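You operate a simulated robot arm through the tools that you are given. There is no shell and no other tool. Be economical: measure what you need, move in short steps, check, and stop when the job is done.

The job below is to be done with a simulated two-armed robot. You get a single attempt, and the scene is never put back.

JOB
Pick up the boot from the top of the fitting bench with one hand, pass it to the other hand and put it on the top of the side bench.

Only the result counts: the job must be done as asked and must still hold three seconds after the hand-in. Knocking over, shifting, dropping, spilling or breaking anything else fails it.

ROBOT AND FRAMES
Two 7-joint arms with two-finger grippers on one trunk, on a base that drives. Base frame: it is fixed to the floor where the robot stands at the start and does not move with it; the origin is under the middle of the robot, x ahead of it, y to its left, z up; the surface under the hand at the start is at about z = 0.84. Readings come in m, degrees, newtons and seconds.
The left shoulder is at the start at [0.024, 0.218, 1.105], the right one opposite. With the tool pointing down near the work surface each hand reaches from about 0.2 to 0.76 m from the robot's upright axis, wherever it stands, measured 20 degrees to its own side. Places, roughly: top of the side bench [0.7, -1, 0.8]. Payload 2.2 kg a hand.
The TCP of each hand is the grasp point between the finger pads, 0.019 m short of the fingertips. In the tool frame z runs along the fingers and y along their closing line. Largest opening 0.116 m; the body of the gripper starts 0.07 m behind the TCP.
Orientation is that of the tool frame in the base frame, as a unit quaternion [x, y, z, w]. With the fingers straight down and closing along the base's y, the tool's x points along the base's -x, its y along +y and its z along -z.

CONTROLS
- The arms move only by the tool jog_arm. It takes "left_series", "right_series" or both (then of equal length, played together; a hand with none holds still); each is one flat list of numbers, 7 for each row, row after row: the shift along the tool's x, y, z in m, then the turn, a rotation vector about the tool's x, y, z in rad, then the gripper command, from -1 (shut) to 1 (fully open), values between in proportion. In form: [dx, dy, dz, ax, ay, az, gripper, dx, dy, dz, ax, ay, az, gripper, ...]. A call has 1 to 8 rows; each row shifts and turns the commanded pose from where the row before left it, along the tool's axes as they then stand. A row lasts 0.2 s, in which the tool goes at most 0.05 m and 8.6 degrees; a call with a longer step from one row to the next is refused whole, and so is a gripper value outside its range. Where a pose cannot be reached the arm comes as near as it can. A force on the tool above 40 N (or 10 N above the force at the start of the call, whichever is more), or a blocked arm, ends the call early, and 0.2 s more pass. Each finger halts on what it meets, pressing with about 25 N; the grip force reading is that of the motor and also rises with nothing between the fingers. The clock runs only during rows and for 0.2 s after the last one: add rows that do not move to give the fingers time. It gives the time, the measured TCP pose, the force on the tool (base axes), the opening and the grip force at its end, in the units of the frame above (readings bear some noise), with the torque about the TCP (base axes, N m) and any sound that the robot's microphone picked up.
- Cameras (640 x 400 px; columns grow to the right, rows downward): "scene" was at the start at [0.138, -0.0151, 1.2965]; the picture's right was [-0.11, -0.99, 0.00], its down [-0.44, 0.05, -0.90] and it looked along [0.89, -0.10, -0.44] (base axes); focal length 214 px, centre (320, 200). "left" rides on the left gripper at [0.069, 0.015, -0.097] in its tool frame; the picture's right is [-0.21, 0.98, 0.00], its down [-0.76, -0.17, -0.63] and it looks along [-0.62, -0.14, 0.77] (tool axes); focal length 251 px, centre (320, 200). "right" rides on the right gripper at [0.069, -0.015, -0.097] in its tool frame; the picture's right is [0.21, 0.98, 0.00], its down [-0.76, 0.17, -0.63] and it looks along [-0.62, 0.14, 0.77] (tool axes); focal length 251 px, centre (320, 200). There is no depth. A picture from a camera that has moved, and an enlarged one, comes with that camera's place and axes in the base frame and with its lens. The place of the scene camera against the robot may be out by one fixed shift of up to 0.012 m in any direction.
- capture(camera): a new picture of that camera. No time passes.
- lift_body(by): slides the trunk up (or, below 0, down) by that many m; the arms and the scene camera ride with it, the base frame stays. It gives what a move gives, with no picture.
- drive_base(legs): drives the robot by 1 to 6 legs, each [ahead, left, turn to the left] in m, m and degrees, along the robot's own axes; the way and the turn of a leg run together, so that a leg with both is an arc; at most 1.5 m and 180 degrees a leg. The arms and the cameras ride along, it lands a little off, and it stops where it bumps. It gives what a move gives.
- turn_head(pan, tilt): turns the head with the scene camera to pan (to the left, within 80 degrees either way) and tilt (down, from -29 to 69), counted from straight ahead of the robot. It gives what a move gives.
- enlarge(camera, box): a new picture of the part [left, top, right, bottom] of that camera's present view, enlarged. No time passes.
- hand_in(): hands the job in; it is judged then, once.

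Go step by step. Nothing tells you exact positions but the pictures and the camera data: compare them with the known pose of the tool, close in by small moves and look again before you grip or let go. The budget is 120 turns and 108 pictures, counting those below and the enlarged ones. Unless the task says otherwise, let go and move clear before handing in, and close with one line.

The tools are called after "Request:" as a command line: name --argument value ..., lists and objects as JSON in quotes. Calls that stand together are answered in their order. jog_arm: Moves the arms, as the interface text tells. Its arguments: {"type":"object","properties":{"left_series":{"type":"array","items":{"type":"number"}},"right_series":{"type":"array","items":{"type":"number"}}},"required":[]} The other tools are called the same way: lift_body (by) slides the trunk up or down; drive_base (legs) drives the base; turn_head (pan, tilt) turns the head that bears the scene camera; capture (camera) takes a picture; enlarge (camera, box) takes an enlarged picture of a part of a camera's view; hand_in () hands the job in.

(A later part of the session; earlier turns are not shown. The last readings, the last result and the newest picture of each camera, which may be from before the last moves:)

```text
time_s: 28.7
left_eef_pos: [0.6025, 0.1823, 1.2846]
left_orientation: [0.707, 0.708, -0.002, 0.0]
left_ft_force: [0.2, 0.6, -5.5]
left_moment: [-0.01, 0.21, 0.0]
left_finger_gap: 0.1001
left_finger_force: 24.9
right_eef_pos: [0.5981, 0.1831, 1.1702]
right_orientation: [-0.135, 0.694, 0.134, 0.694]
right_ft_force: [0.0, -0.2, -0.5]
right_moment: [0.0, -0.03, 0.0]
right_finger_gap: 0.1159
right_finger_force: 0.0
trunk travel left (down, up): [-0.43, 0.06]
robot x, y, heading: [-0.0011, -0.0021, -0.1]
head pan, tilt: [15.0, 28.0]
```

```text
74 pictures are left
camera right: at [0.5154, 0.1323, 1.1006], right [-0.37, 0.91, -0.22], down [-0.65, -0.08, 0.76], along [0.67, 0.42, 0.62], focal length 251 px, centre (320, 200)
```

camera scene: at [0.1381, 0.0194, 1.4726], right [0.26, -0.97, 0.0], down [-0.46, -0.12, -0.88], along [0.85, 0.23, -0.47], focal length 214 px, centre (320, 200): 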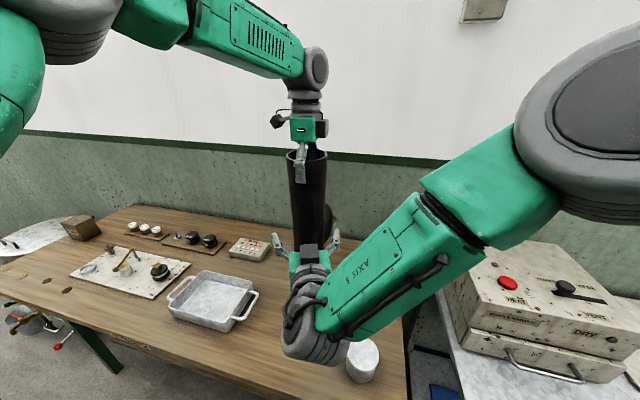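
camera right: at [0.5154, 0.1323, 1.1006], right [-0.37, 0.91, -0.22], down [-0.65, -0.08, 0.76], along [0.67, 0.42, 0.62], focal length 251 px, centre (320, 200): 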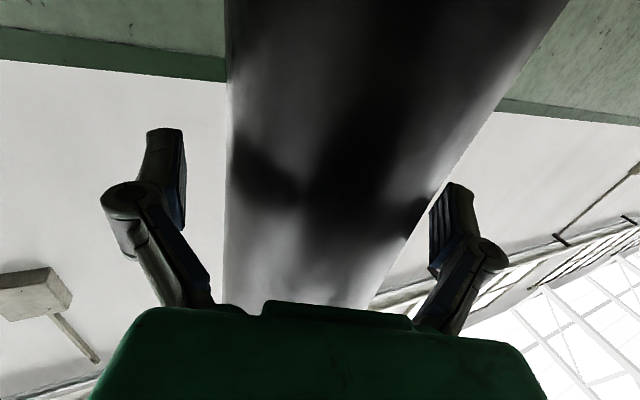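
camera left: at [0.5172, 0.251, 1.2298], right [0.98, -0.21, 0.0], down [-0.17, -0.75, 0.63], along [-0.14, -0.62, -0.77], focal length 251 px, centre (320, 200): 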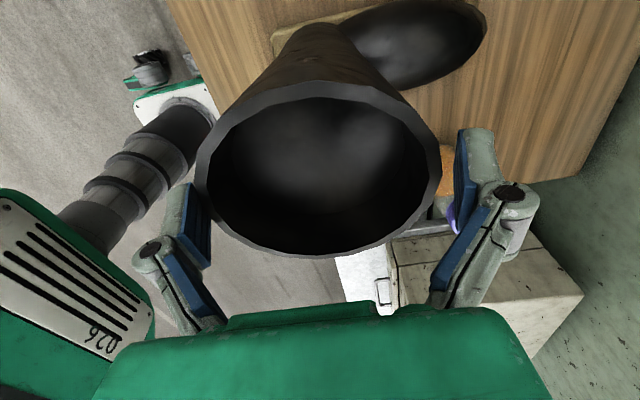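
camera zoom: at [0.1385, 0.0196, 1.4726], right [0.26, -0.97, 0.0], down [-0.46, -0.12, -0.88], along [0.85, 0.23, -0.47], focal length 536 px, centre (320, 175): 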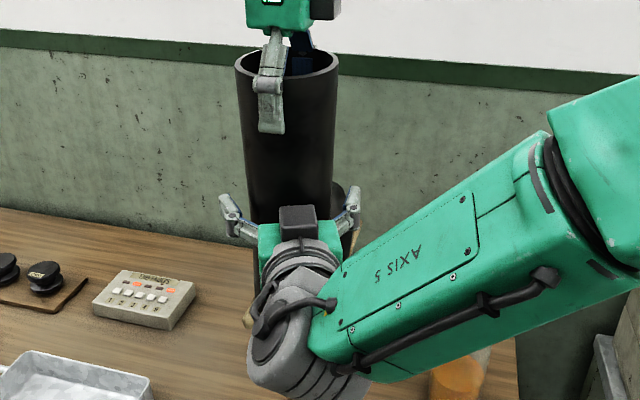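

The shaft is between the right fingers, so I close the right hand.

Request:
jog_arm --right_series '[0, 0, 0, 0, 0, 0, 0.7, 0, 0, 0, 0, 0, 0, 0.5, 0, 0, 0, 0, 0, 0, -1, 0, 0, 0, 0, 0, 0, -1, 0, 0, 0, 0, 0, 0, -1]'

Request:
enlarge --camera "scene" --box '[240, 130, 400, 290]'

```text
time_s: 29.9
left_eef_pos: [0.601, 0.184, 1.284]
left_orientation: [0.707, 0.707, -0.002, 0.001]
left_ft_force: [0.4, 0.6, -6.9]
left_moment: [-0.4, -0.14, -0.43]
left_finger_gap: 0.1002
left_finger_force: 25.1
right_eef_pos: [0.5992, 0.1825, 1.169]
right_orientation: [-0.135, 0.694, 0.134, 0.694]
right_ft_force: [-0.5, 0.5, 0.3]
right_moment: [0.44, 0.28, 0.4]
right_finger_gap: 0.0895
right_finger_force: 24.4
trunk travel left (down, up): [-0.43, 0.06]
robot x, y, heading: [-0.0016, 0.0007, 0.1]
head pan, tilt: [15.0, 28.0]
```

```text
2.50 times, centred on (320, 210) of scene
camera zoom: at [0.1386, 0.0196, 1.4726], right [0.26, -0.97, 0.0], down [-0.46, -0.12, -0.88], along [0.85, 0.23, -0.47], focal length 536 px, centre (320, 175)
```

zoom: 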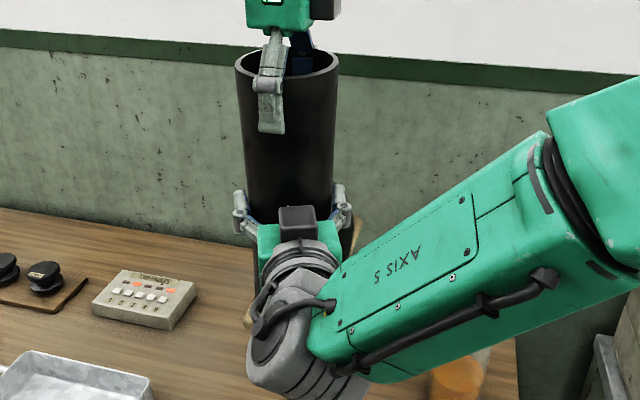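

Both hands hold the boot, the right with a gap of 0.0895 and 24 N. I open the left hand and lift it clear.

Request:
jog_arm --left_series '[0, 0, 0, 0, 0, 0, 1, 0, 0, 0, 0, 0, 0, 1, 0, 0, -0.02, 0, 0, 0, 1, 0, 0, -0.025, 0, 0, 0, 1, 0, 0, -0.03, 0, 0, 0, 1, 0, 0, -0.03, 0, 0, 0, 1]'

Request:
capture --camera "scene"

```text
time_s: 31.3
left_eef_pos: [0.5993, 0.18, 1.3894]
left_orientation: [0.707, 0.707, -0.003, 0.001]
left_ft_force: [0.2, -1.0, -0.5]
left_moment: [0.02, -0.01, 0.0]
left_finger_gap: 0.1158
left_finger_force: 0.0
right_eef_pos: [0.5982, 0.1828, 1.1687]
right_orientation: [-0.137, 0.694, 0.134, 0.694]
right_ft_force: [-0.7, -0.4, -0.1]
right_moment: [-0.03, 0.28, 0.02]
right_finger_gap: 0.0897
right_finger_force: 25.1
trunk travel left (down, up): [-0.43, 0.06]
robot x, y, heading: [0.0026, 0.0018, -0.2]
head pan, tilt: [15.0, 28.0]
```

```text
72 pictures are left
camera scene: at [0.138, 0.0192, 1.4726], right [0.26, -0.97, 0.0], down [-0.46, -0.12, -0.88], along [0.85, 0.23, -0.47], focal length 214 px, centre (320, 200)
```

scene: 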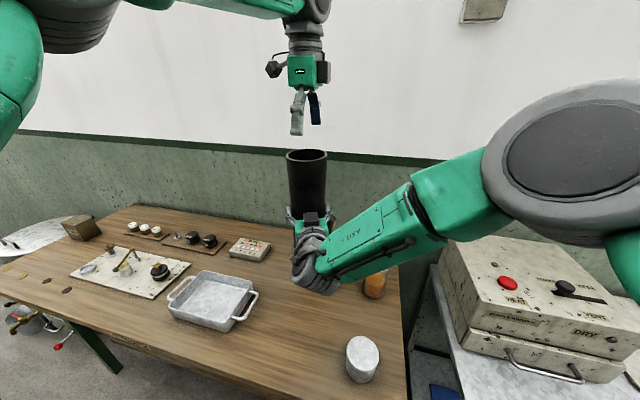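

The left hand is clear, but the right hand's force reading is odd, so I re-read it and look closer.

Request:
jog_arm --left_series '[0, 0, -0.02, 0, 0, 0, 1, 0, 0, -0.02, 0, 0, 0, 1]' --right_series '[0, 0, 0, 0, 0, 0, -1, 0, 0, 0, 0, 0, 0, -1]'

Request:
capture --camera "left"

Request:
enlarge --camera "scene" --box '[240, 130, 400, 310]'

```text
time_s: 31.9
left_eef_pos: [0.6042, 0.1826, 1.4297]
left_orientation: [0.706, 0.708, -0.003, 0.0]
left_ft_force: [-0.3, 0.7, 0.7]
left_moment: [-0.01, 0.0, 0.01]
left_finger_gap: 0.1161
left_finger_force: 0.0
right_eef_pos: [0.5971, 0.1838, 1.1685]
right_orientation: [-0.136, 0.694, 0.135, 0.694]
right_ft_force: [-0.3, -0.3, -0.5]
right_moment: [-0.01, 0.24, -0.01]
right_finger_gap: 0.0898
right_finger_force: 24.9
trunk travel left (down, up): [-0.43, 0.06]
robot x, y, heading: [0.0009, -0.0005, -0.2]
head pan, tilt: [15.0, 28.0]
```

```text
71 pictures are left
camera left: at [0.6198, 0.2519, 1.5255], right [0.98, -0.21, 0.0], down [-0.16, -0.75, 0.64], along [-0.14, -0.62, -0.77], focal length 251 px, centre (320, 200)
```

left: 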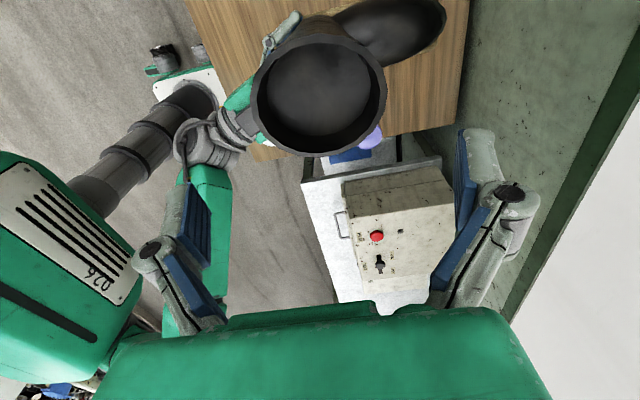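

```text
2.22 times, centred on (320, 220) of scene
camera zoom: at [0.1383, 0.019, 1.4726], right [0.26, -0.97, 0.0], down [-0.46, -0.12, -0.88], along [0.85, 0.23, -0.47], focal length 477 px, centre (320, 156)
```

zoom: 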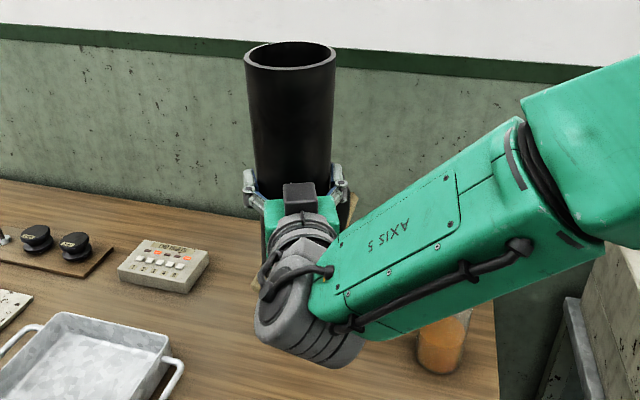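

The boot is held firmly and upright in the right hand. I'll raise the trunk a bit, back up 0.25 m to clear the box and jar, then drive right.

Request:
lift_body --by 0.05

Request:
drive_base --legs '[[-0.25, 0, 0]]'

Request:
turn_head --pan -60 --tilt 35

Request:
capture --camera "scene"

```text
time_s: 32.8
left_eef_pos: [0.6053, 0.1816, 1.4782]
left_orientation: [0.707, 0.707, -0.002, 0.0]
left_ft_force: [-0.2, 0.8, -0.7]
left_moment: [-0.03, 0.03, 0.02]
left_finger_gap: 0.116
left_finger_force: 0.1
right_eef_pos: [0.5995, 0.1836, 1.2192]
right_orientation: [-0.136, 0.694, 0.135, 0.694]
right_ft_force: [0.0, 0.0, -6.6]
right_moment: [-0.02, 0.26, 0.02]
right_finger_gap: 0.0895
right_finger_force: 25.1
trunk travel left (down, up): [-0.48, 0.01]
robot x, y, heading: [0.0009, -0.003, -0.0]
head pan, tilt: [15.0, 28.0]
```

```text
time_s: 34.6
left_eef_pos: [0.3554, 0.1815, 1.4773]
left_orientation: [0.708, 0.707, -0.002, 0.0]
left_ft_force: [0.1, 0.4, 0.1]
left_moment: [0.0, 0.01, -0.03]
left_finger_gap: 0.1158
left_finger_force: 0.1
right_eef_pos: [0.3492, 0.183, 1.214]
right_orientation: [-0.135, 0.697, 0.132, 0.692]
right_ft_force: [-0.1, -0.7, -5.6]
right_moment: [-0.01, 0.2, -0.01]
right_finger_gap: 0.0894
right_finger_force: 25.1
trunk travel left (down, up): [-0.48, 0.01]
robot x, y, heading: [-0.2502, 0.0004, -0.3]
head pan, tilt: [15.0, 28.0]
```

```text
time_s: 36.1
left_eef_pos: [0.3465, 0.1802, 1.4832]
left_orientation: [0.708, 0.707, 0.0, 0.002]
left_ft_force: [0.1, -0.4, 0.8]
left_moment: [-0.03, 0.01, 0.02]
left_finger_gap: 0.1158
left_finger_force: 0.0
right_eef_pos: [0.3412, 0.1796, 1.218]
right_orientation: [-0.136, 0.695, 0.132, 0.694]
right_ft_force: [-0.8, 0.3, -6.4]
right_moment: [0.01, 0.24, -0.02]
right_finger_gap: 0.0894
right_finger_force: 25.1
trunk travel left (down, up): [-0.48, 0.01]
robot x, y, heading: [-0.2526, 0.0008, 0.2]
head pan, tilt: [-60.0, 35.0]
```

```text
69 pictures are left
camera scene: at [-0.1575, -0.0806, 1.5121], right [-0.87, -0.5, 0.01], down [-0.29, 0.5, -0.82], along [0.41, -0.71, -0.57], focal length 214 px, centre (320, 200)
```

scene: 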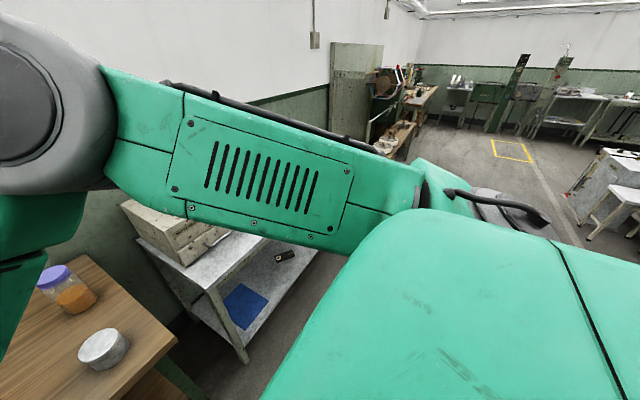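

The floor to the right looks open. I drive right 1.38 m and look at the side bench from there.

Request:
drive_base --legs '[[0, -0.7, 0], [0, -0.68, 0]]'

Request:
turn_head --pan 20 --tilt 35

Request:
capture --camera "scene"

Request:
capture --camera "left"

```text
time_s: 43.1
left_eef_pos: [0.3462, -1.1515, 1.4817]
left_orientation: [0.707, 0.708, 0.0, 0.003]
left_ft_force: [0.0, 1.0, 0.2]
left_moment: [-0.03, 0.01, -0.01]
left_finger_gap: 0.1159
left_finger_force: 0.0
right_eef_pos: [0.3396, -1.1492, 1.2161]
right_orientation: [-0.141, 0.694, 0.134, 0.693]
right_ft_force: [-0.3, -0.3, -5.4]
right_moment: [0.03, 0.24, -0.01]
right_finger_gap: 0.0893
right_finger_force: 24.5
trunk travel left (down, up): [-0.48, 0.01]
robot x, y, heading: [-0.2524, -1.3326, -0.0]
head pan, tilt: [-60.0, 35.0]
```

```text
time_s: 44.6
left_eef_pos: [0.3397, -1.1572, 1.4867]
left_orientation: [0.706, 0.708, 0.004, 0.002]
left_ft_force: [-0.4, 0.0, 0.1]
left_moment: [0.01, 0.04, -0.01]
left_finger_gap: 0.1162
left_finger_force: 0.1
right_eef_pos: [0.3357, -1.1549, 1.2201]
right_orientation: [-0.138, 0.693, 0.136, 0.695]
right_ft_force: [-1.0, 1.0, -6.3]
right_moment: [0.02, 0.26, -0.02]
right_finger_gap: 0.0892
right_finger_force: 25.1
trunk travel left (down, up): [-0.48, 0.01]
robot x, y, heading: [-0.2513, -1.3373, -0.1]
head pan, tilt: [20.0, 35.0]
```

```text
68 pictures are left
camera scene: at [-0.1186, -1.3092, 1.5117], right [0.34, -0.94, 0.0], down [-0.54, -0.2, -0.82], along [0.77, 0.28, -0.58], focal length 214 px, centre (320, 200)
```

scene: 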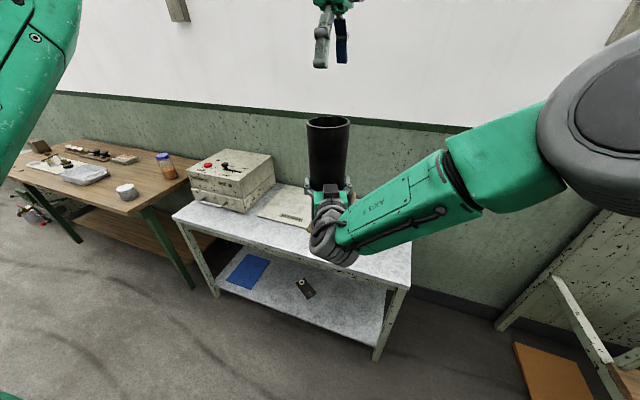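

```text
67 pictures are left
camera left: at [0.3557, -1.0885, 1.5833], right [0.98, -0.21, 0.01], down [-0.17, -0.76, 0.63], along [-0.13, -0.62, -0.78], focal length 251 px, centre (320, 200)
```

left: 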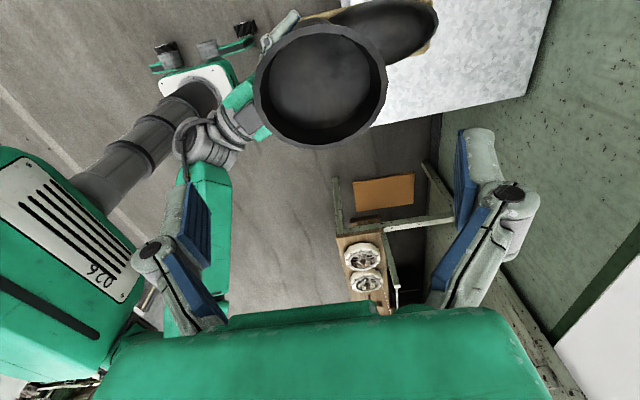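

From here the side bench spans y -0.29 to -1.44 and x 0.43 to 0.91, and the mat ends near y -1.05. I'll aim for shaft x≈0.575, y≈-1.24, so I drive a little right and then forward.

Request:
drive_base --legs '[[0, -0.085, 0], [0.24, 0, 0]]'

Request:
turn_head --pan 35 --tilt 45

Request:
capture --camera "scene"

Request:
capture --camera "left"

```text
time_s: 47.3
left_eef_pos: [0.5749, -1.3125, 1.4996]
left_orientation: [0.71, 0.704, 0.022, -0.011]
left_ft_force: [0.6, -3.6, -1.7]
left_moment: [0.3, 0.04, -0.04]
left_finger_gap: 0.1157
left_finger_force: 0.0
right_eef_pos: [0.5818, -1.3107, 1.2372]
right_orientation: [-0.105, 0.691, 0.146, 0.7]
right_ft_force: [3.3, -2.9, -7.6]
right_moment: [-0.1, 0.17, 0.12]
right_finger_gap: 0.089
right_finger_force: 25.2
trunk travel left (down, up): [-0.48, 0.01]
robot x, y, heading: [-0.0021, -1.4143, -0.2]
head pan, tilt: [20.0, 35.0]
stopped in leg 2: the robot was blocked; the commanded pose is now the measured one
```

```text
time_s: 48.0
left_eef_pos: [0.5721, -1.2456, 1.4921]
left_orientation: [0.708, 0.706, 0.005, 0.005]
left_ft_force: [1.9, 0.0, -0.3]
left_moment: [0.1, 0.03, 0.0]
left_finger_gap: 0.116
left_finger_force: 0.2
right_eef_pos: [0.5809, -1.2521, 1.2312]
right_orientation: [-0.118, 0.692, 0.134, 0.699]
right_ft_force: [2.2, -1.2, -7.7]
right_moment: [-0.01, 0.22, 0.01]
right_finger_gap: 0.0889
right_finger_force: 25.0
trunk travel left (down, up): [-0.48, 0.01]
robot x, y, heading: [-0.0077, -1.4052, -0.4]
head pan, tilt: [35.0, 45.0]
```

```text
66 pictures are left
camera scene: at [0.1199, -1.3289, 1.4927], right [0.57, -0.82, 0.02], down [-0.59, -0.42, -0.69], along [0.57, 0.38, -0.73], focal length 214 px, centre (320, 200)
```

scene: 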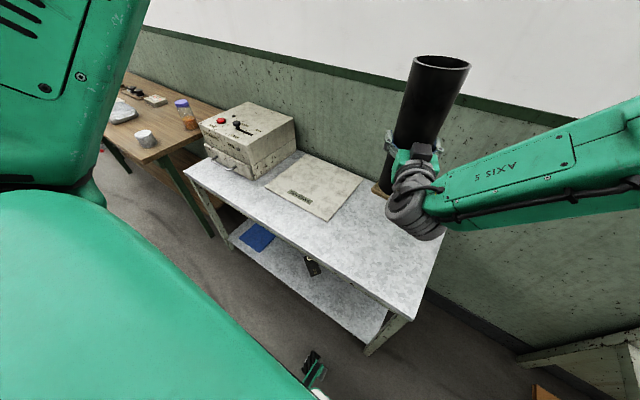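

```text
65 pictures are left
camera left: at [0.5875, -1.1751, 1.5885], right [0.98, -0.22, 0.01], down [-0.18, -0.76, 0.63], along [-0.13, -0.62, -0.78], focal length 251 px, centre (320, 200)
```

left: 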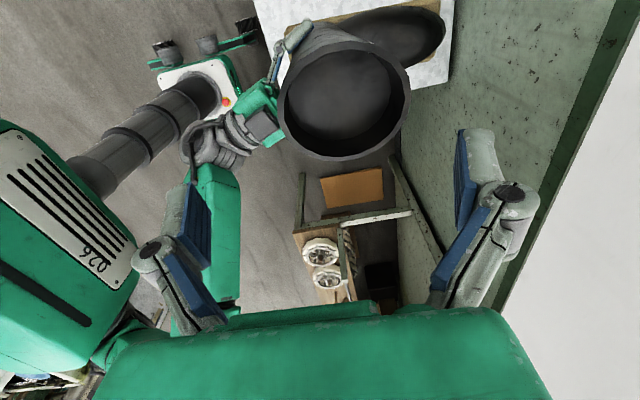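

The base bumped something at the end of the drive and the upper body swayed. The bench corner reads where it was and the boot is still held. I back off 3 cm to relieve the contact and re-read.

Request:
drive_base --legs '[[-0.04, 0, 0]]'

Request:
turn_head --pan 0 --tilt 65

Request:
capture --camera "scene"

Request:
capture --camera "left"

```text
time_s: 48.9
left_eef_pos: [0.5435, -1.2031, 1.4832]
left_orientation: [0.707, 0.707, -0.008, 0.009]
left_ft_force: [1.5, 0.4, -0.9]
left_moment: [-0.03, 0.11, -0.02]
left_finger_gap: 0.1159
left_finger_force: 0.0
right_eef_pos: [0.5487, -1.2169, 1.2233]
right_orientation: [-0.126, 0.697, 0.126, 0.694]
right_ft_force: [-2.0, -1.3, -6.2]
right_moment: [0.07, 0.24, 0.06]
right_finger_gap: 0.0886
right_finger_force: 24.8
trunk travel left (down, up): [-0.48, 0.01]
robot x, y, heading: [-0.0527, -1.4, -0.3]
head pan, tilt: [35.0, 45.0]
```

```text
time_s: 49.9
left_eef_pos: [0.507, -1.2503, 1.4985]
left_orientation: [0.709, 0.705, 0.01, 0.004]
left_ft_force: [0.3, -0.2, -0.5]
left_moment: [0.01, -0.01, -0.01]
left_finger_gap: 0.1162
left_finger_force: 0.0
right_eef_pos: [0.5206, -1.2606, 1.2373]
right_orientation: [-0.103, 0.694, 0.129, 0.701]
right_ft_force: [-0.6, -2.4, -7.0]
right_moment: [-0.03, 0.23, 0.02]
right_finger_gap: 0.0884
right_finger_force: 25.5
trunk travel left (down, up): [-0.48, 0.01]
robot x, y, heading: [-0.0527, -1.394, -0.6]
head pan, tilt: [0.0, 65.0]
```

```text
64 pictures are left
camera scene: at [0.0555, -1.3526, 1.4694], right [-0.01, -1.0, 0.04], down [-0.91, -0.01, -0.42], along [0.42, -0.04, -0.91], focal length 214 px, centre (320, 200)
```

scene: 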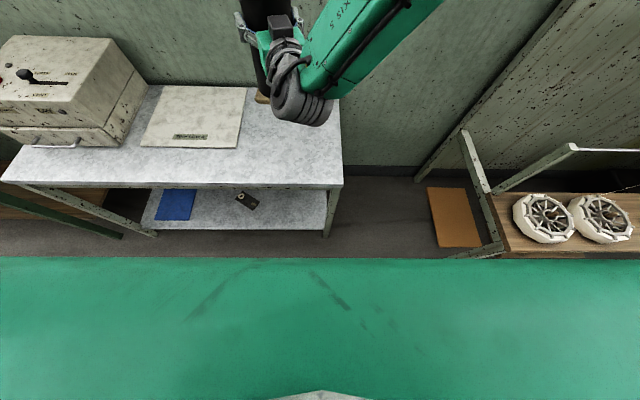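

```text
63 pictures are left
camera left: at [0.5211, -1.1821, 1.5957], right [0.98, -0.22, 0.02], down [-0.18, -0.76, 0.62], along [-0.12, -0.61, -0.78], focal length 251 px, centre (320, 200)
```

left: 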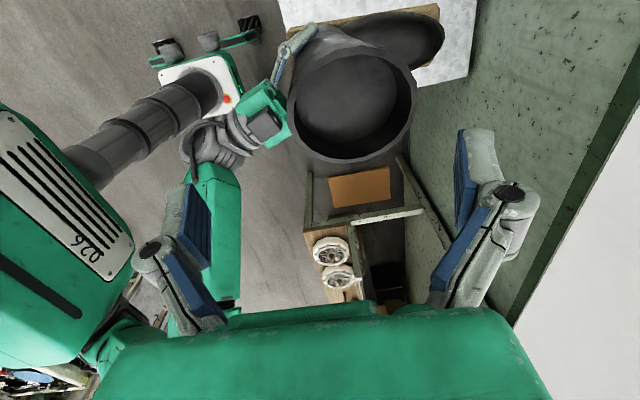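

The robot seems to be swaying or leaning a couple of degrees. I hold still and re-read to see whether it settles.

Request:
jog_arm --right_series '[0, 0, 0, 0, 0, 0, -1, 0, 0, 0, 0, 0, 0, -1, 0, 0, 0, 0, 0, 0, -1, 0, 0, 0, 0, 0, 0, -1, 0, 0, 0, 0, 0, 0, -1]'

Request:
jog_arm --right_series '[0, 0, 0, 0, 0, 0, -1, 0, 0, 0, 0, 0, 0, -1, 0, 0, 0, 0, 0, 0, -1, 0, 0, 0, 0, 0, 0, -1, 0, 0, 0, 0, 0, 0, -1]'

Request:
capture --camera "scene"

```text
time_s: 50.7
left_eef_pos: [0.5028, -1.1567, 1.5022]
left_orientation: [0.704, 0.709, -0.005, 0.03]
left_ft_force: [-1.3, 4.4, 0.0]
left_moment: [-0.36, -0.04, 0.02]
left_finger_gap: 0.1162
left_finger_force: 0.0
right_eef_pos: [0.5067, -1.1728, 1.2347]
right_orientation: [-0.142, 0.688, 0.125, 0.7]
right_ft_force: [-4.4, 7.0, -4.8]
right_moment: [0.22, 0.36, -0.2]
right_finger_gap: 0.0883
right_finger_force: 24.6
trunk travel left (down, up): [-0.48, 0.01]
robot x, y, heading: [-0.0504, -1.3872, -0.3]
head pan, tilt: [0.0, 65.0]
stopped in row 3 (left hand): the arm was blocked; the commanded pose is now the measured one
```

```text
time_s: 51.9
left_eef_pos: [0.5084, -1.2321, 1.5035]
left_orientation: [0.709, 0.705, 0.008, 0.012]
left_ft_force: [0.8, -1.4, -0.6]
left_moment: [0.03, 0.0, 0.01]
left_finger_gap: 0.1161
left_finger_force: 0.0
right_eef_pos: [0.5156, -1.235, 1.2407]
right_orientation: [-0.12, 0.687, 0.136, 0.703]
right_ft_force: [-0.1, -0.3, -7.1]
right_moment: [0.04, 0.21, -0.03]
right_finger_gap: 0.0883
right_finger_force: 24.7
trunk travel left (down, up): [-0.48, 0.01]
robot x, y, heading: [-0.0524, -1.3943, -0.6]
head pan, tilt: [0.0, 65.0]
```

```text
62 pictures are left
camera scene: at [0.065, -1.3625, 1.4695], right [-0.01, -1.0, 0.03], down [-0.91, -0.01, -0.41], along [0.41, -0.03, -0.91], focal length 214 px, centre (320, 200)
```

scene: 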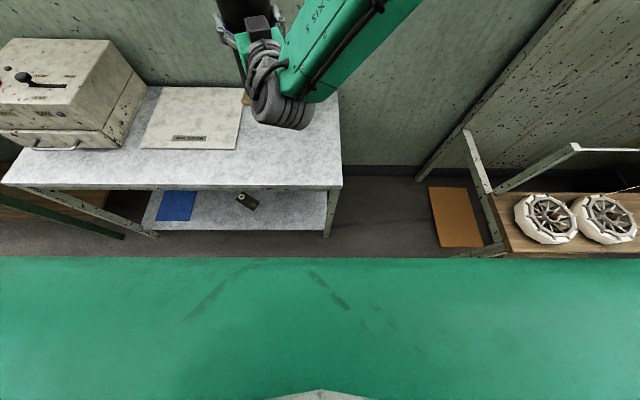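

The body is rocking with the trunk fully raised. The boot is over the free part of the bench, so I lower the trunk by 0.12 m to steady things.

Request:
lift_body --by -0.12

Request:
jog_arm --right_series '[0, 0, 0, 0, 0, 0, -1, 0, 0, 0, 0, 0, 0, -1, 0, 0, 0, 0, 0, 0, -1, 0, 0, 0, 0, 0, 0, -1, 0, 0, 0, 0, 0, 0, -1]'

Request:
capture --camera "scene"

Request:
capture --camera "left"

```text
time_s: 53.4
left_eef_pos: [0.5071, -1.2008, 1.3889]
left_orientation: [0.707, 0.707, 0.005, 0.021]
left_ft_force: [-0.6, 0.2, 2.5]
left_moment: [-0.1, -0.02, 0.0]
left_finger_gap: 0.1158
left_finger_force: 0.1
right_eef_pos: [0.5189, -1.2168, 1.1235]
right_orientation: [-0.121, 0.69, 0.128, 0.702]
right_ft_force: [-0.7, -0.1, -4.0]
right_moment: [0.05, 0.26, 0.03]
right_finger_gap: 0.0877
right_finger_force: 25.0
trunk travel left (down, up): [-0.36, 0.13]
robot x, y, heading: [-0.0458, -1.3882, -0.1]
head pan, tilt: [0.0, 65.0]
```

```text
time_s: 54.8
left_eef_pos: [0.4964, -1.2881, 1.3962]
left_orientation: [0.711, 0.703, 0.026, 0.001]
left_ft_force: [0.3, -2.8, -0.6]
left_moment: [0.2, -0.07, -0.03]
left_finger_gap: 0.116
left_finger_force: 0.1
right_eef_pos: [0.5061, -1.2812, 1.1321]
right_orientation: [-0.105, 0.682, 0.146, 0.709]
right_ft_force: [1.8, -2.3, -6.3]
right_moment: [-0.11, 0.24, 0.04]
right_finger_gap: 0.0881
right_finger_force: 25.4
trunk travel left (down, up): [-0.36, 0.13]
robot x, y, heading: [-0.0519, -1.3909, -0.6]
head pan, tilt: [0.0, 65.0]
stopped in row 5 (right hand): the arm was blocked; the commanded pose is now the measured one
```

```text
61 pictures are left
camera scene: at [0.0568, -1.409, 1.352], right [-0.01, -1.0, -0.01], down [-0.91, 0.01, -0.42], along [0.42, 0.0, -0.91], focal length 214 px, centre (320, 200)
```

scene: 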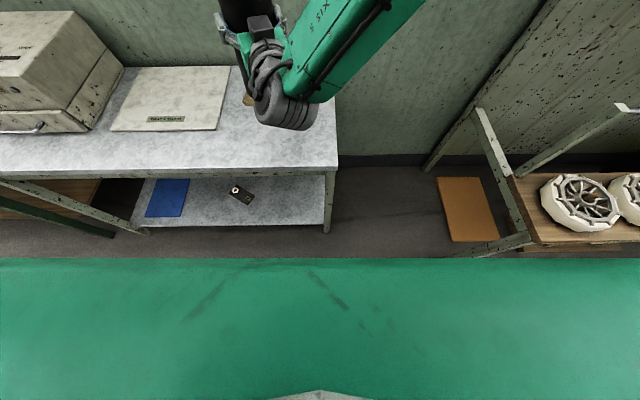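

```text
60 pictures are left
camera left: at [0.5088, -1.2216, 1.4959], right [0.97, -0.23, 0.03], down [-0.2, -0.78, 0.6], along [-0.11, -0.59, -0.8], focal length 251 px, centre (320, 200)
```

left: 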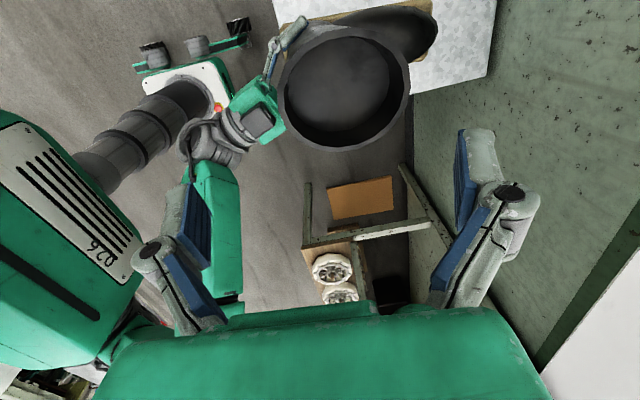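

The rocking persists, so a wheel may be sitting on something. I back off 0.15 m to where it was steady and check.

Request:
drive_base --legs '[[-0.17, 0, 0]]'

Request:
jog_arm --right_series '[0, 0, 0, 0, 0, 0, -1, 0, 0, 0, 0, 0, 0, -1, 0, 0, 0, 0, 0, 0, -1, 0, 0, 0, 0, 0, 0, -1]'

Request:
jog_arm --right_series '[0, 0, 0, 0, 0, 0, -1, 0, 0, 0, 0, 0, 0, -1]'

Request:
capture --camera "scene"

```text
time_s: 56.3
left_eef_pos: [0.3364, -1.1792, 1.384]
left_orientation: [0.707, 0.707, 0.001, 0.023]
left_ft_force: [0.3, 2.0, 0.8]
left_moment: [-0.26, -0.01, 0.0]
left_finger_gap: 0.116
left_finger_force: 0.1
right_eef_pos: [0.3398, -1.1904, 1.1168]
right_orientation: [-0.129, 0.688, 0.128, 0.702]
right_ft_force: [-2.6, 2.3, -5.7]
right_moment: [0.09, 0.28, -0.04]
right_finger_gap: 0.0878
right_finger_force: 24.7
trunk travel left (down, up): [-0.36, 0.13]
robot x, y, heading: [-0.2191, -1.3713, -0.8]
head pan, tilt: [0.0, 65.0]
```

```text
time_s: 57.5
left_eef_pos: [0.3213, -1.2686, 1.4006]
left_orientation: [0.708, 0.705, 0.028, 0.003]
left_ft_force: [-0.1, -1.8, -0.7]
left_moment: [0.17, 0.0, -0.01]
left_finger_gap: 0.1162
left_finger_force: 0.1
right_eef_pos: [0.3284, -1.2638, 1.1333]
right_orientation: [-0.106, 0.681, 0.151, 0.708]
right_ft_force: [1.2, -1.4, -5.0]
right_moment: [-0.06, 0.22, 0.04]
right_finger_gap: 0.088
right_finger_force: 25.0
trunk travel left (down, up): [-0.36, 0.13]
robot x, y, heading: [-0.2177, -1.3698, -0.9]
head pan, tilt: [0.0, 65.0]
stopped in row 4 (right hand): the arm was blocked; the commanded pose is now the measured one
```

```text
time_s: 58.3
left_eef_pos: [0.3156, -1.2412, 1.4029]
left_orientation: [0.706, 0.708, 0.026, 0.009]
left_ft_force: [-0.5, -1.1, -0.4]
left_moment: [0.09, -0.03, -0.01]
left_finger_gap: 0.1157
left_finger_force: 0.0
right_eef_pos: [0.3206, -1.2372, 1.1327]
right_orientation: [-0.111, 0.681, 0.149, 0.708]
right_ft_force: [-0.1, -0.7, -5.2]
right_moment: [-0.02, 0.28, 0.02]
right_finger_gap: 0.0877
right_finger_force: 25.6
trunk travel left (down, up): [-0.36, 0.13]
robot x, y, heading: [-0.2221, -1.3565, -1.0]
head pan, tilt: [0.0, 65.0]
stopped in row 2 (right hand): the arm was blocked; the commanded pose is now the measured one
```

```text
59 pictures are left
camera scene: at [-0.1122, -1.3544, 1.3519], right [-0.01, -1.0, 0.01], down [-0.91, 0.01, -0.42], along [0.42, -0.01, -0.91], focal length 214 px, centre (320, 200)
```

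scene: 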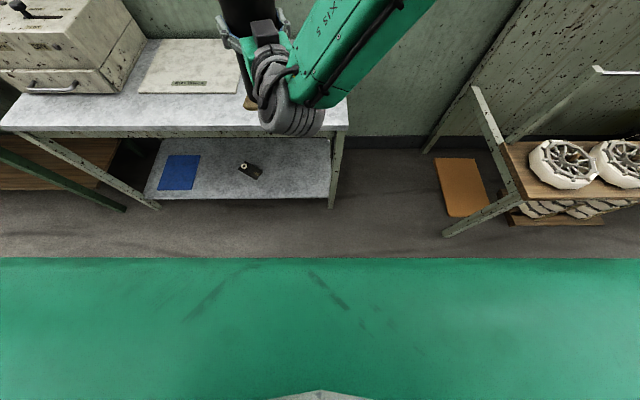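

It still sways side to side. I sample it passively with tiny head moves, leaving the arms unjogged, to see whether it decays.

Request:
turn_head --pan 0 --tilt 62

Request:
turn_head --pan 0 --tilt 60

Request:
turn_head --pan 0 --tilt 58

Request:
turn_head --pan 0 --tilt 56

Request:
turn_head --pan 0 --tilt 54

Request:
turn_head --pan 0 --tilt 52

```text
time_s: 58.9
left_eef_pos: [0.3178, -1.1862, 1.4003]
left_orientation: [0.704, 0.71, 0.013, 0.02]
left_ft_force: [-1.0, 1.6, 0.4]
left_moment: [-0.12, -0.08, 0.01]
left_finger_gap: 0.1158
left_finger_force: 0.1
right_eef_pos: [0.3196, -1.1899, 1.1288]
right_orientation: [-0.125, 0.682, 0.142, 0.707]
right_ft_force: [-0.9, 1.3, -6.3]
right_moment: [0.03, 0.27, -0.01]
right_finger_gap: 0.0877
right_finger_force: 25.0
trunk travel left (down, up): [-0.36, 0.13]
robot x, y, heading: [-0.2199, -1.3517, -0.7]
head pan, tilt: [0.0, 62.0]
```

```text
time_s: 59.5
left_eef_pos: [0.3169, -1.2487, 1.4056]
left_orientation: [0.706, 0.708, 0.026, 0.007]
left_ft_force: [-0.2, -0.4, -0.1]
left_moment: [0.08, -0.01, 0.0]
left_finger_gap: 0.1159
left_finger_force: 0.1
right_eef_pos: [0.3216, -1.243, 1.134]
right_orientation: [-0.111, 0.679, 0.152, 0.71]
right_ft_force: [0.2, -0.8, -6.3]
right_moment: [-0.03, 0.31, 0.01]
right_finger_gap: 0.0877
right_finger_force: 25.5
trunk travel left (down, up): [-0.36, 0.13]
robot x, y, heading: [-0.2211, -1.3612, -1.0]
head pan, tilt: [0.0, 60.0]
```

```text
time_s: 60.2
left_eef_pos: [0.3159, -1.2665, 1.4038]
left_orientation: [0.706, 0.707, 0.03, 0.003]
left_ft_force: [0.8, -1.0, -0.4]
left_moment: [0.13, 0.02, 0.03]
left_finger_gap: 0.116
left_finger_force: 0.1
right_eef_pos: [0.3214, -1.26, 1.1354]
right_orientation: [-0.106, 0.678, 0.155, 0.71]
right_ft_force: [1.0, -1.0, -5.6]
right_moment: [-0.07, 0.2, 0.0]
right_finger_gap: 0.0875
right_finger_force: 24.9
trunk travel left (down, up): [-0.36, 0.13]
robot x, y, heading: [-0.2157, -1.3655, -0.6]
head pan, tilt: [0.0, 58.0]
```

```text
time_s: 60.8
left_eef_pos: [0.3181, -1.1864, 1.3998]
left_orientation: [0.702, 0.712, 0.013, 0.019]
left_ft_force: [-1.2, 2.0, 1.3]
left_moment: [-0.19, -0.01, -0.01]
left_finger_gap: 0.116
left_finger_force: 0.1
right_eef_pos: [0.3208, -1.1907, 1.1291]
right_orientation: [-0.125, 0.682, 0.142, 0.707]
right_ft_force: [-1.1, 2.1, -5.0]
right_moment: [0.09, 0.27, -0.04]
right_finger_gap: 0.0877
right_finger_force: 24.7
trunk travel left (down, up): [-0.36, 0.13]
robot x, y, heading: [-0.2235, -1.3505, -0.8]
head pan, tilt: [0.0, 56.0]
```

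```text
time_s: 61.4
left_eef_pos: [0.3182, -1.223, 1.4019]
left_orientation: [0.705, 0.709, 0.02, 0.012]
left_ft_force: [0.3, 0.6, -0.4]
left_moment: [-0.01, 0.03, 0.02]
left_finger_gap: 0.1159
left_finger_force: 0.1
right_eef_pos: [0.3198, -1.2202, 1.1322]
right_orientation: [-0.118, 0.679, 0.15, 0.709]
right_ft_force: [-1.5, -0.7, -5.2]
right_moment: [0.03, 0.24, -0.02]
right_finger_gap: 0.0877
right_finger_force: 24.7
trunk travel left (down, up): [-0.36, 0.13]
robot x, y, heading: [-0.2236, -1.3562, -0.8]
head pan, tilt: [0.0, 54.0]
```

```text
time_s: 62.0
left_eef_pos: [0.3167, -1.2836, 1.404]
left_orientation: [0.707, 0.707, 0.034, -0.001]
left_ft_force: [-0.2, -2.5, -0.9]
left_moment: [0.25, 0.0, -0.03]
left_finger_gap: 0.1162
left_finger_force: 0.1
right_eef_pos: [0.3226, -1.2721, 1.1379]
right_orientation: [-0.103, 0.677, 0.157, 0.712]
right_ft_force: [2.7, -1.9, -5.9]
right_moment: [-0.09, 0.24, 0.01]
right_finger_gap: 0.0876
right_finger_force: 25.1
trunk travel left (down, up): [-0.36, 0.13]
robot x, y, heading: [-0.2221, -1.3687, -0.7]
head pan, tilt: [0.0, 52.0]
```

It's a sustained sway, probably from the raised, extended load. The boot's sole is about 0.98 high, so I lower the trunk another 0.1 m and sample again.

Request:
lift_body --by -0.1

Request:
turn_head --pan 0 --tilt 54

Request:
turn_head --pan 0 --tilt 56

Request:
turn_head --pan 0 --tilt 58

Request:
turn_head --pan 0 --tilt 60

Request:
capture --camera "left"

```text
time_s: 63.4
left_eef_pos: [0.3181, -1.1776, 1.2995]
left_orientation: [0.703, 0.711, 0.01, 0.022]
left_ft_force: [-0.8, 1.6, 1.8]
left_moment: [-0.15, -0.01, 0.03]
left_finger_gap: 0.1161
left_finger_force: 0.1
right_eef_pos: [0.3192, -1.1816, 1.0288]
right_orientation: [-0.128, 0.681, 0.141, 0.707]
right_ft_force: [-2.8, 1.0, -5.6]
right_moment: [0.13, 0.31, -0.04]
right_finger_gap: 0.0877
right_finger_force: 24.8
trunk travel left (down, up): [-0.26, 0.23]
robot x, y, heading: [-0.2192, -1.3461, -0.6]
head pan, tilt: [0.0, 52.0]
```

```text
time_s: 64.0
left_eef_pos: [0.3174, -1.2462, 1.304]
left_orientation: [0.706, 0.708, 0.027, 0.007]
left_ft_force: [0.5, -1.5, -0.7]
left_moment: [0.08, 0.01, -0.01]
left_finger_gap: 0.1163
left_finger_force: 0.0
right_eef_pos: [0.3211, -1.24, 1.0343]
right_orientation: [-0.113, 0.679, 0.154, 0.709]
right_ft_force: [0.1, -0.4, -6.6]
right_moment: [-0.04, 0.29, -0.02]
right_finger_gap: 0.0876
right_finger_force: 24.9
trunk travel left (down, up): [-0.26, 0.23]
robot x, y, heading: [-0.2187, -1.359, -0.8]
head pan, tilt: [0.0, 54.0]
```

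```text
time_s: 64.6
left_eef_pos: [0.3154, -1.2778, 1.3058]
left_orientation: [0.706, 0.707, 0.034, 0.001]
left_ft_force: [0.5, -3.1, -1.5]
left_moment: [0.25, 0.0, 0.0]
left_finger_gap: 0.116
left_finger_force: 0.0
right_eef_pos: [0.3219, -1.2671, 1.0376]
right_orientation: [-0.104, 0.677, 0.157, 0.712]
right_ft_force: [1.1, -0.9, -6.3]
right_moment: [-0.09, 0.25, 0.03]
right_finger_gap: 0.0874
right_finger_force: 25.0
trunk travel left (down, up): [-0.26, 0.23]
robot x, y, heading: [-0.2241, -1.3683, -0.6]
head pan, tilt: [0.0, 56.0]
```

```text
time_s: 65.2
left_eef_pos: [0.3177, -1.199, 1.2982]
left_orientation: [0.704, 0.71, 0.014, 0.017]
left_ft_force: [0.4, 0.3, -0.7]
left_moment: [-0.04, 0.01, -0.01]
left_finger_gap: 0.1161
left_finger_force: 0.0
right_eef_pos: [0.3216, -1.2029, 1.0266]
right_orientation: [-0.12, 0.683, 0.142, 0.706]
right_ft_force: [-1.5, -0.4, -6.7]
right_moment: [0.04, 0.31, 0.0]
right_finger_gap: 0.0874
right_finger_force: 25.5
trunk travel left (down, up): [-0.26, 0.23]
robot x, y, heading: [-0.2248, -1.3478, -0.9]
head pan, tilt: [0.0, 58.0]
```

```text
time_s: 65.8
left_eef_pos: [0.3173, -1.1964, 1.3008]
left_orientation: [0.703, 0.711, 0.013, 0.019]
left_ft_force: [-0.6, 2.5, 0.9]
left_moment: [-0.2, -0.02, 0.01]
left_finger_gap: 0.116
left_finger_force: 0.0
right_eef_pos: [0.3188, -1.1979, 1.0296]
right_orientation: [-0.124, 0.681, 0.145, 0.707]
right_ft_force: [-1.5, 1.8, -6.2]
right_moment: [0.1, 0.28, -0.04]
right_finger_gap: 0.0877
right_finger_force: 24.8
trunk travel left (down, up): [-0.26, 0.23]
robot x, y, heading: [-0.2233, -1.3532, -0.6]
head pan, tilt: [0.0, 60.0]
```

```text
58 pictures are left
camera left: at [0.3282, -1.125, 1.3975], right [0.98, -0.2, 0.05], down [-0.19, -0.75, 0.63], along [-0.09, -0.62, -0.78], focal length 251 px, centre (320, 200)
```

left: 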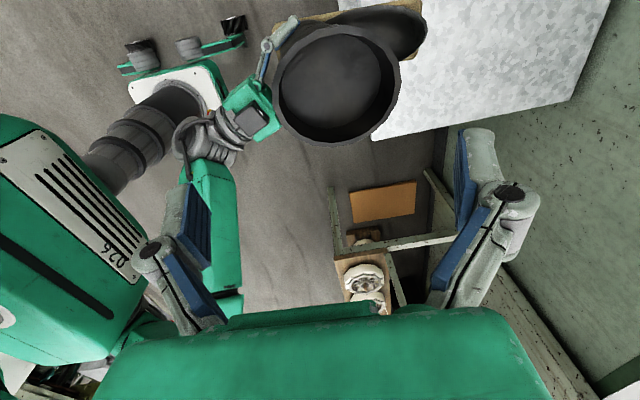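

The whole robot rocks about floor level at roughly 0.6 Hz, whatever the trunk height. I look around the base for something it may be standing on or touching.

Request:
turn_head --pan -75 --tilt 55

Request:
capture --camera "scene"

Request:
turn_head --pan 75 --tilt 55

Request:
capture --camera "scene"

Request:
capture --camera "right"

```text
time_s: 67.3
left_eef_pos: [0.3173, -1.2788, 1.3061]
left_orientation: [0.707, 0.707, 0.033, 0.0]
left_ft_force: [-0.7, -2.2, -1.5]
left_moment: [0.29, -0.04, -0.01]
left_finger_gap: 0.1157
left_finger_force: 0.2
right_eef_pos: [0.322, -1.2682, 1.0361]
right_orientation: [-0.103, 0.677, 0.158, 0.711]
right_ft_force: [1.0, -3.3, -5.7]
right_moment: [-0.1, 0.23, 0.06]
right_finger_gap: 0.0875
right_finger_force: 25.0
trunk travel left (down, up): [-0.26, 0.23]
robot x, y, heading: [-0.22, -1.3661, -0.7]
head pan, tilt: [-75.0, 55.0]
```

```text
57 pictures are left
camera scene: at [-0.156, -1.4845, 1.2607], right [-0.97, -0.24, 0.0], down [-0.2, 0.81, -0.54], along [0.14, -0.53, -0.84], focal length 214 px, centre (320, 200)
```

scene: 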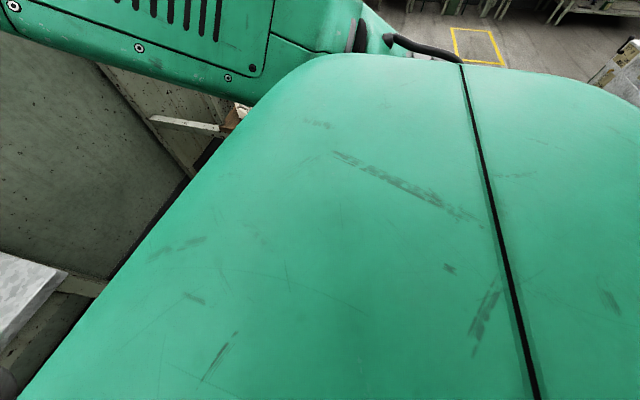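

```text
time_s: 69.7
left_eef_pos: [0.3158, -1.2473, 1.3027]
left_orientation: [0.706, 0.708, 0.026, 0.008]
left_ft_force: [0.7, 0.2, 0.3]
left_moment: [0.0, 0.0, -0.03]
left_finger_gap: 0.1159
left_finger_force: 0.1
right_eef_pos: [0.3217, -1.2447, 1.0341]
right_orientation: [-0.109, 0.681, 0.151, 0.708]
right_ft_force: [-0.2, -0.6, -5.7]
right_moment: [-0.02, 0.25, -0.01]
right_finger_gap: 0.0875
right_finger_force: 24.7
trunk travel left (down, up): [-0.26, 0.23]
robot x, y, heading: [-0.2271, -1.3663, -0.7]
head pan, tilt: [75.0, 55.0]
```

```text
56 pictures are left
camera scene: at [-0.1535, -1.2897, 1.263], right [0.96, -0.27, 0.0], down [-0.23, -0.79, -0.57], along [0.15, 0.54, -0.82], focal length 214 px, centre (320, 200)
```

scene: 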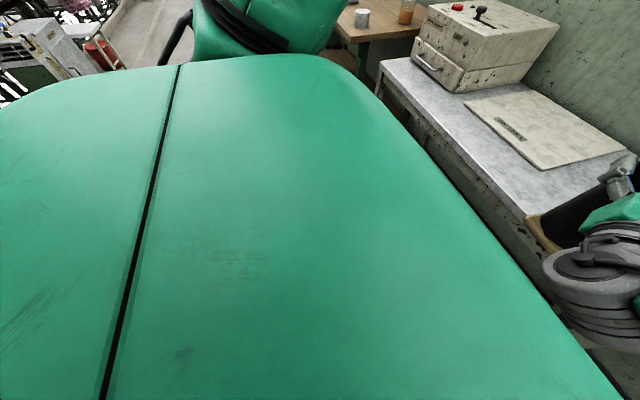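

```text
55 pictures are left
camera right: at [0.2397, -1.2882, 0.9596], right [-0.35, 0.92, -0.16], down [-0.67, -0.12, 0.73], along [0.66, 0.36, 0.66], focal length 251 px, centre (320, 200)
```

right: 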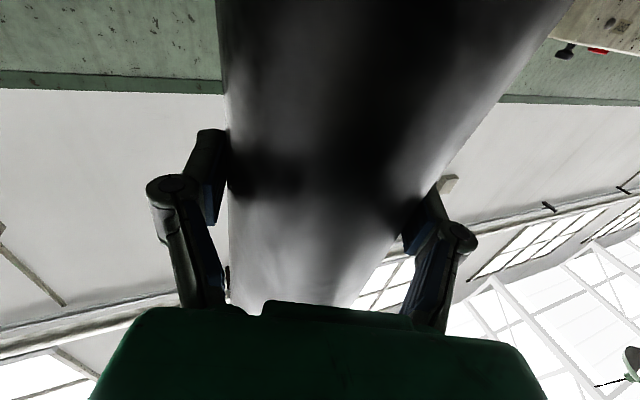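

The floor is hidden under the body. I shift the base 12 cm left to give it a fresh target, away from whatever it may be on, and sample again.

Request:
drive_base --legs '[[-0.03, 0.12, 0.7]]'

Request:
turn_head --pan 0 --tilt 50

Request:
turn_head --pan 0 --tilt 52

Request:
turn_head --pan 0 --tilt 54

Request:
turn_head --pan 0 --tilt 56

Request:
turn_head --pan 0 --tilt 58

```text
time_s: 70.9
left_eef_pos: [0.2918, -1.1761, 1.3025]
left_orientation: [0.699, 0.714, 0.038, -0.01]
left_ft_force: [1.9, -2.8, -3.0]
left_moment: [0.38, 0.12, -0.04]
left_finger_gap: 0.1163
left_finger_force: 0.1
right_eef_pos: [0.2935, -1.1595, 1.0325]
right_orientation: [-0.106, 0.678, 0.171, 0.707]
right_ft_force: [4.0, -2.9, -8.6]
right_moment: [-0.15, 0.2, 0.03]
right_finger_gap: 0.0874
right_finger_force: 25.1
trunk travel left (down, up): [-0.26, 0.23]
robot x, y, heading: [-0.2525, -1.255, 0.8]
head pan, tilt: [75.0, 55.0]
```

```text
time_s: 72.4
left_eef_pos: [0.2745, -1.1195, 1.3042]
left_orientation: [0.7, 0.713, 0.025, 0.011]
left_ft_force: [-0.9, 0.2, 0.1]
left_moment: [0.0, -0.05, 0.03]
left_finger_gap: 0.116
left_finger_force: 0.0
right_eef_pos: [0.2817, -1.1159, 1.0361]
right_orientation: [-0.122, 0.678, 0.154, 0.709]
right_ft_force: [-0.1, 0.2, -4.4]
right_moment: [-0.02, 0.33, -0.02]
right_finger_gap: 0.0871
right_finger_force: 24.6
trunk travel left (down, up): [-0.26, 0.23]
robot x, y, heading: [-0.2519, -1.2522, 0.4]
head pan, tilt: [0.0, 50.0]
```

```text
time_s: 73.0
left_eef_pos: [0.2779, -1.0491, 1.2974]
left_orientation: [0.697, 0.716, 0.009, 0.027]
left_ft_force: [-0.9, 3.1, 0.4]
left_moment: [-0.24, -0.04, -0.02]
left_finger_gap: 0.116
left_finger_force: 0.0
right_eef_pos: [0.2802, -1.0556, 1.0266]
right_orientation: [-0.141, 0.681, 0.142, 0.704]
right_ft_force: [-1.6, 1.9, -6.1]
right_moment: [0.09, 0.3, -0.06]
right_finger_gap: 0.0876
right_finger_force: 24.8
trunk travel left (down, up): [-0.26, 0.23]
robot x, y, heading: [-0.2516, -1.2427, 0.4]
head pan, tilt: [0.0, 52.0]
```

```text
time_s: 73.6
left_eef_pos: [0.2824, -1.1258, 1.3018]
left_orientation: [0.7, 0.714, 0.024, 0.009]
left_ft_force: [0.2, -0.9, -0.5]
left_moment: [0.05, 0.07, 0.01]
left_finger_gap: 0.1159
left_finger_force: 0.1
right_eef_pos: [0.2835, -1.119, 1.0317]
right_orientation: [-0.122, 0.68, 0.155, 0.706]
right_ft_force: [-0.1, -1.2, -7.4]
right_moment: [-0.01, 0.21, 0.01]
right_finger_gap: 0.0874
right_finger_force: 25.8
trunk travel left (down, up): [-0.26, 0.23]
robot x, y, heading: [-0.2512, -1.2584, 0.4]
head pan, tilt: [0.0, 54.0]
```

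```text
time_s: 74.2
left_eef_pos: [0.279, -1.1553, 1.3054]
left_orientation: [0.701, 0.712, 0.033, 0.003]
left_ft_force: [0.2, -1.9, -1.0]
left_moment: [0.22, 0.03, -0.02]
left_finger_gap: 0.1164
left_finger_force: 0.0
right_eef_pos: [0.2851, -1.1451, 1.0383]
right_orientation: [-0.115, 0.677, 0.159, 0.709]
right_ft_force: [1.6, -2.5, -6.1]
right_moment: [-0.12, 0.25, 0.08]
right_finger_gap: 0.0873
right_finger_force: 25.1
trunk travel left (down, up): [-0.26, 0.23]
robot x, y, heading: [-0.2551, -1.2614, 0.3]
head pan, tilt: [0.0, 56.0]
```

```text
time_s: 74.8
left_eef_pos: [0.2803, -1.072, 1.2961]
left_orientation: [0.7, 0.714, 0.011, 0.02]
left_ft_force: [1.1, 0.1, -0.7]
left_moment: [-0.02, 0.03, 0.01]
left_finger_gap: 0.1161
left_finger_force: 0.0
right_eef_pos: [0.2826, -1.0771, 1.0265]
right_orientation: [-0.133, 0.683, 0.144, 0.704]
right_ft_force: [-0.3, -0.9, -6.6]
right_moment: [0.01, 0.18, 0.05]
right_finger_gap: 0.0874
right_finger_force: 25.1
trunk travel left (down, up): [-0.26, 0.23]
robot x, y, heading: [-0.2565, -1.2449, 0.3]
head pan, tilt: [0.0, 58.0]
```

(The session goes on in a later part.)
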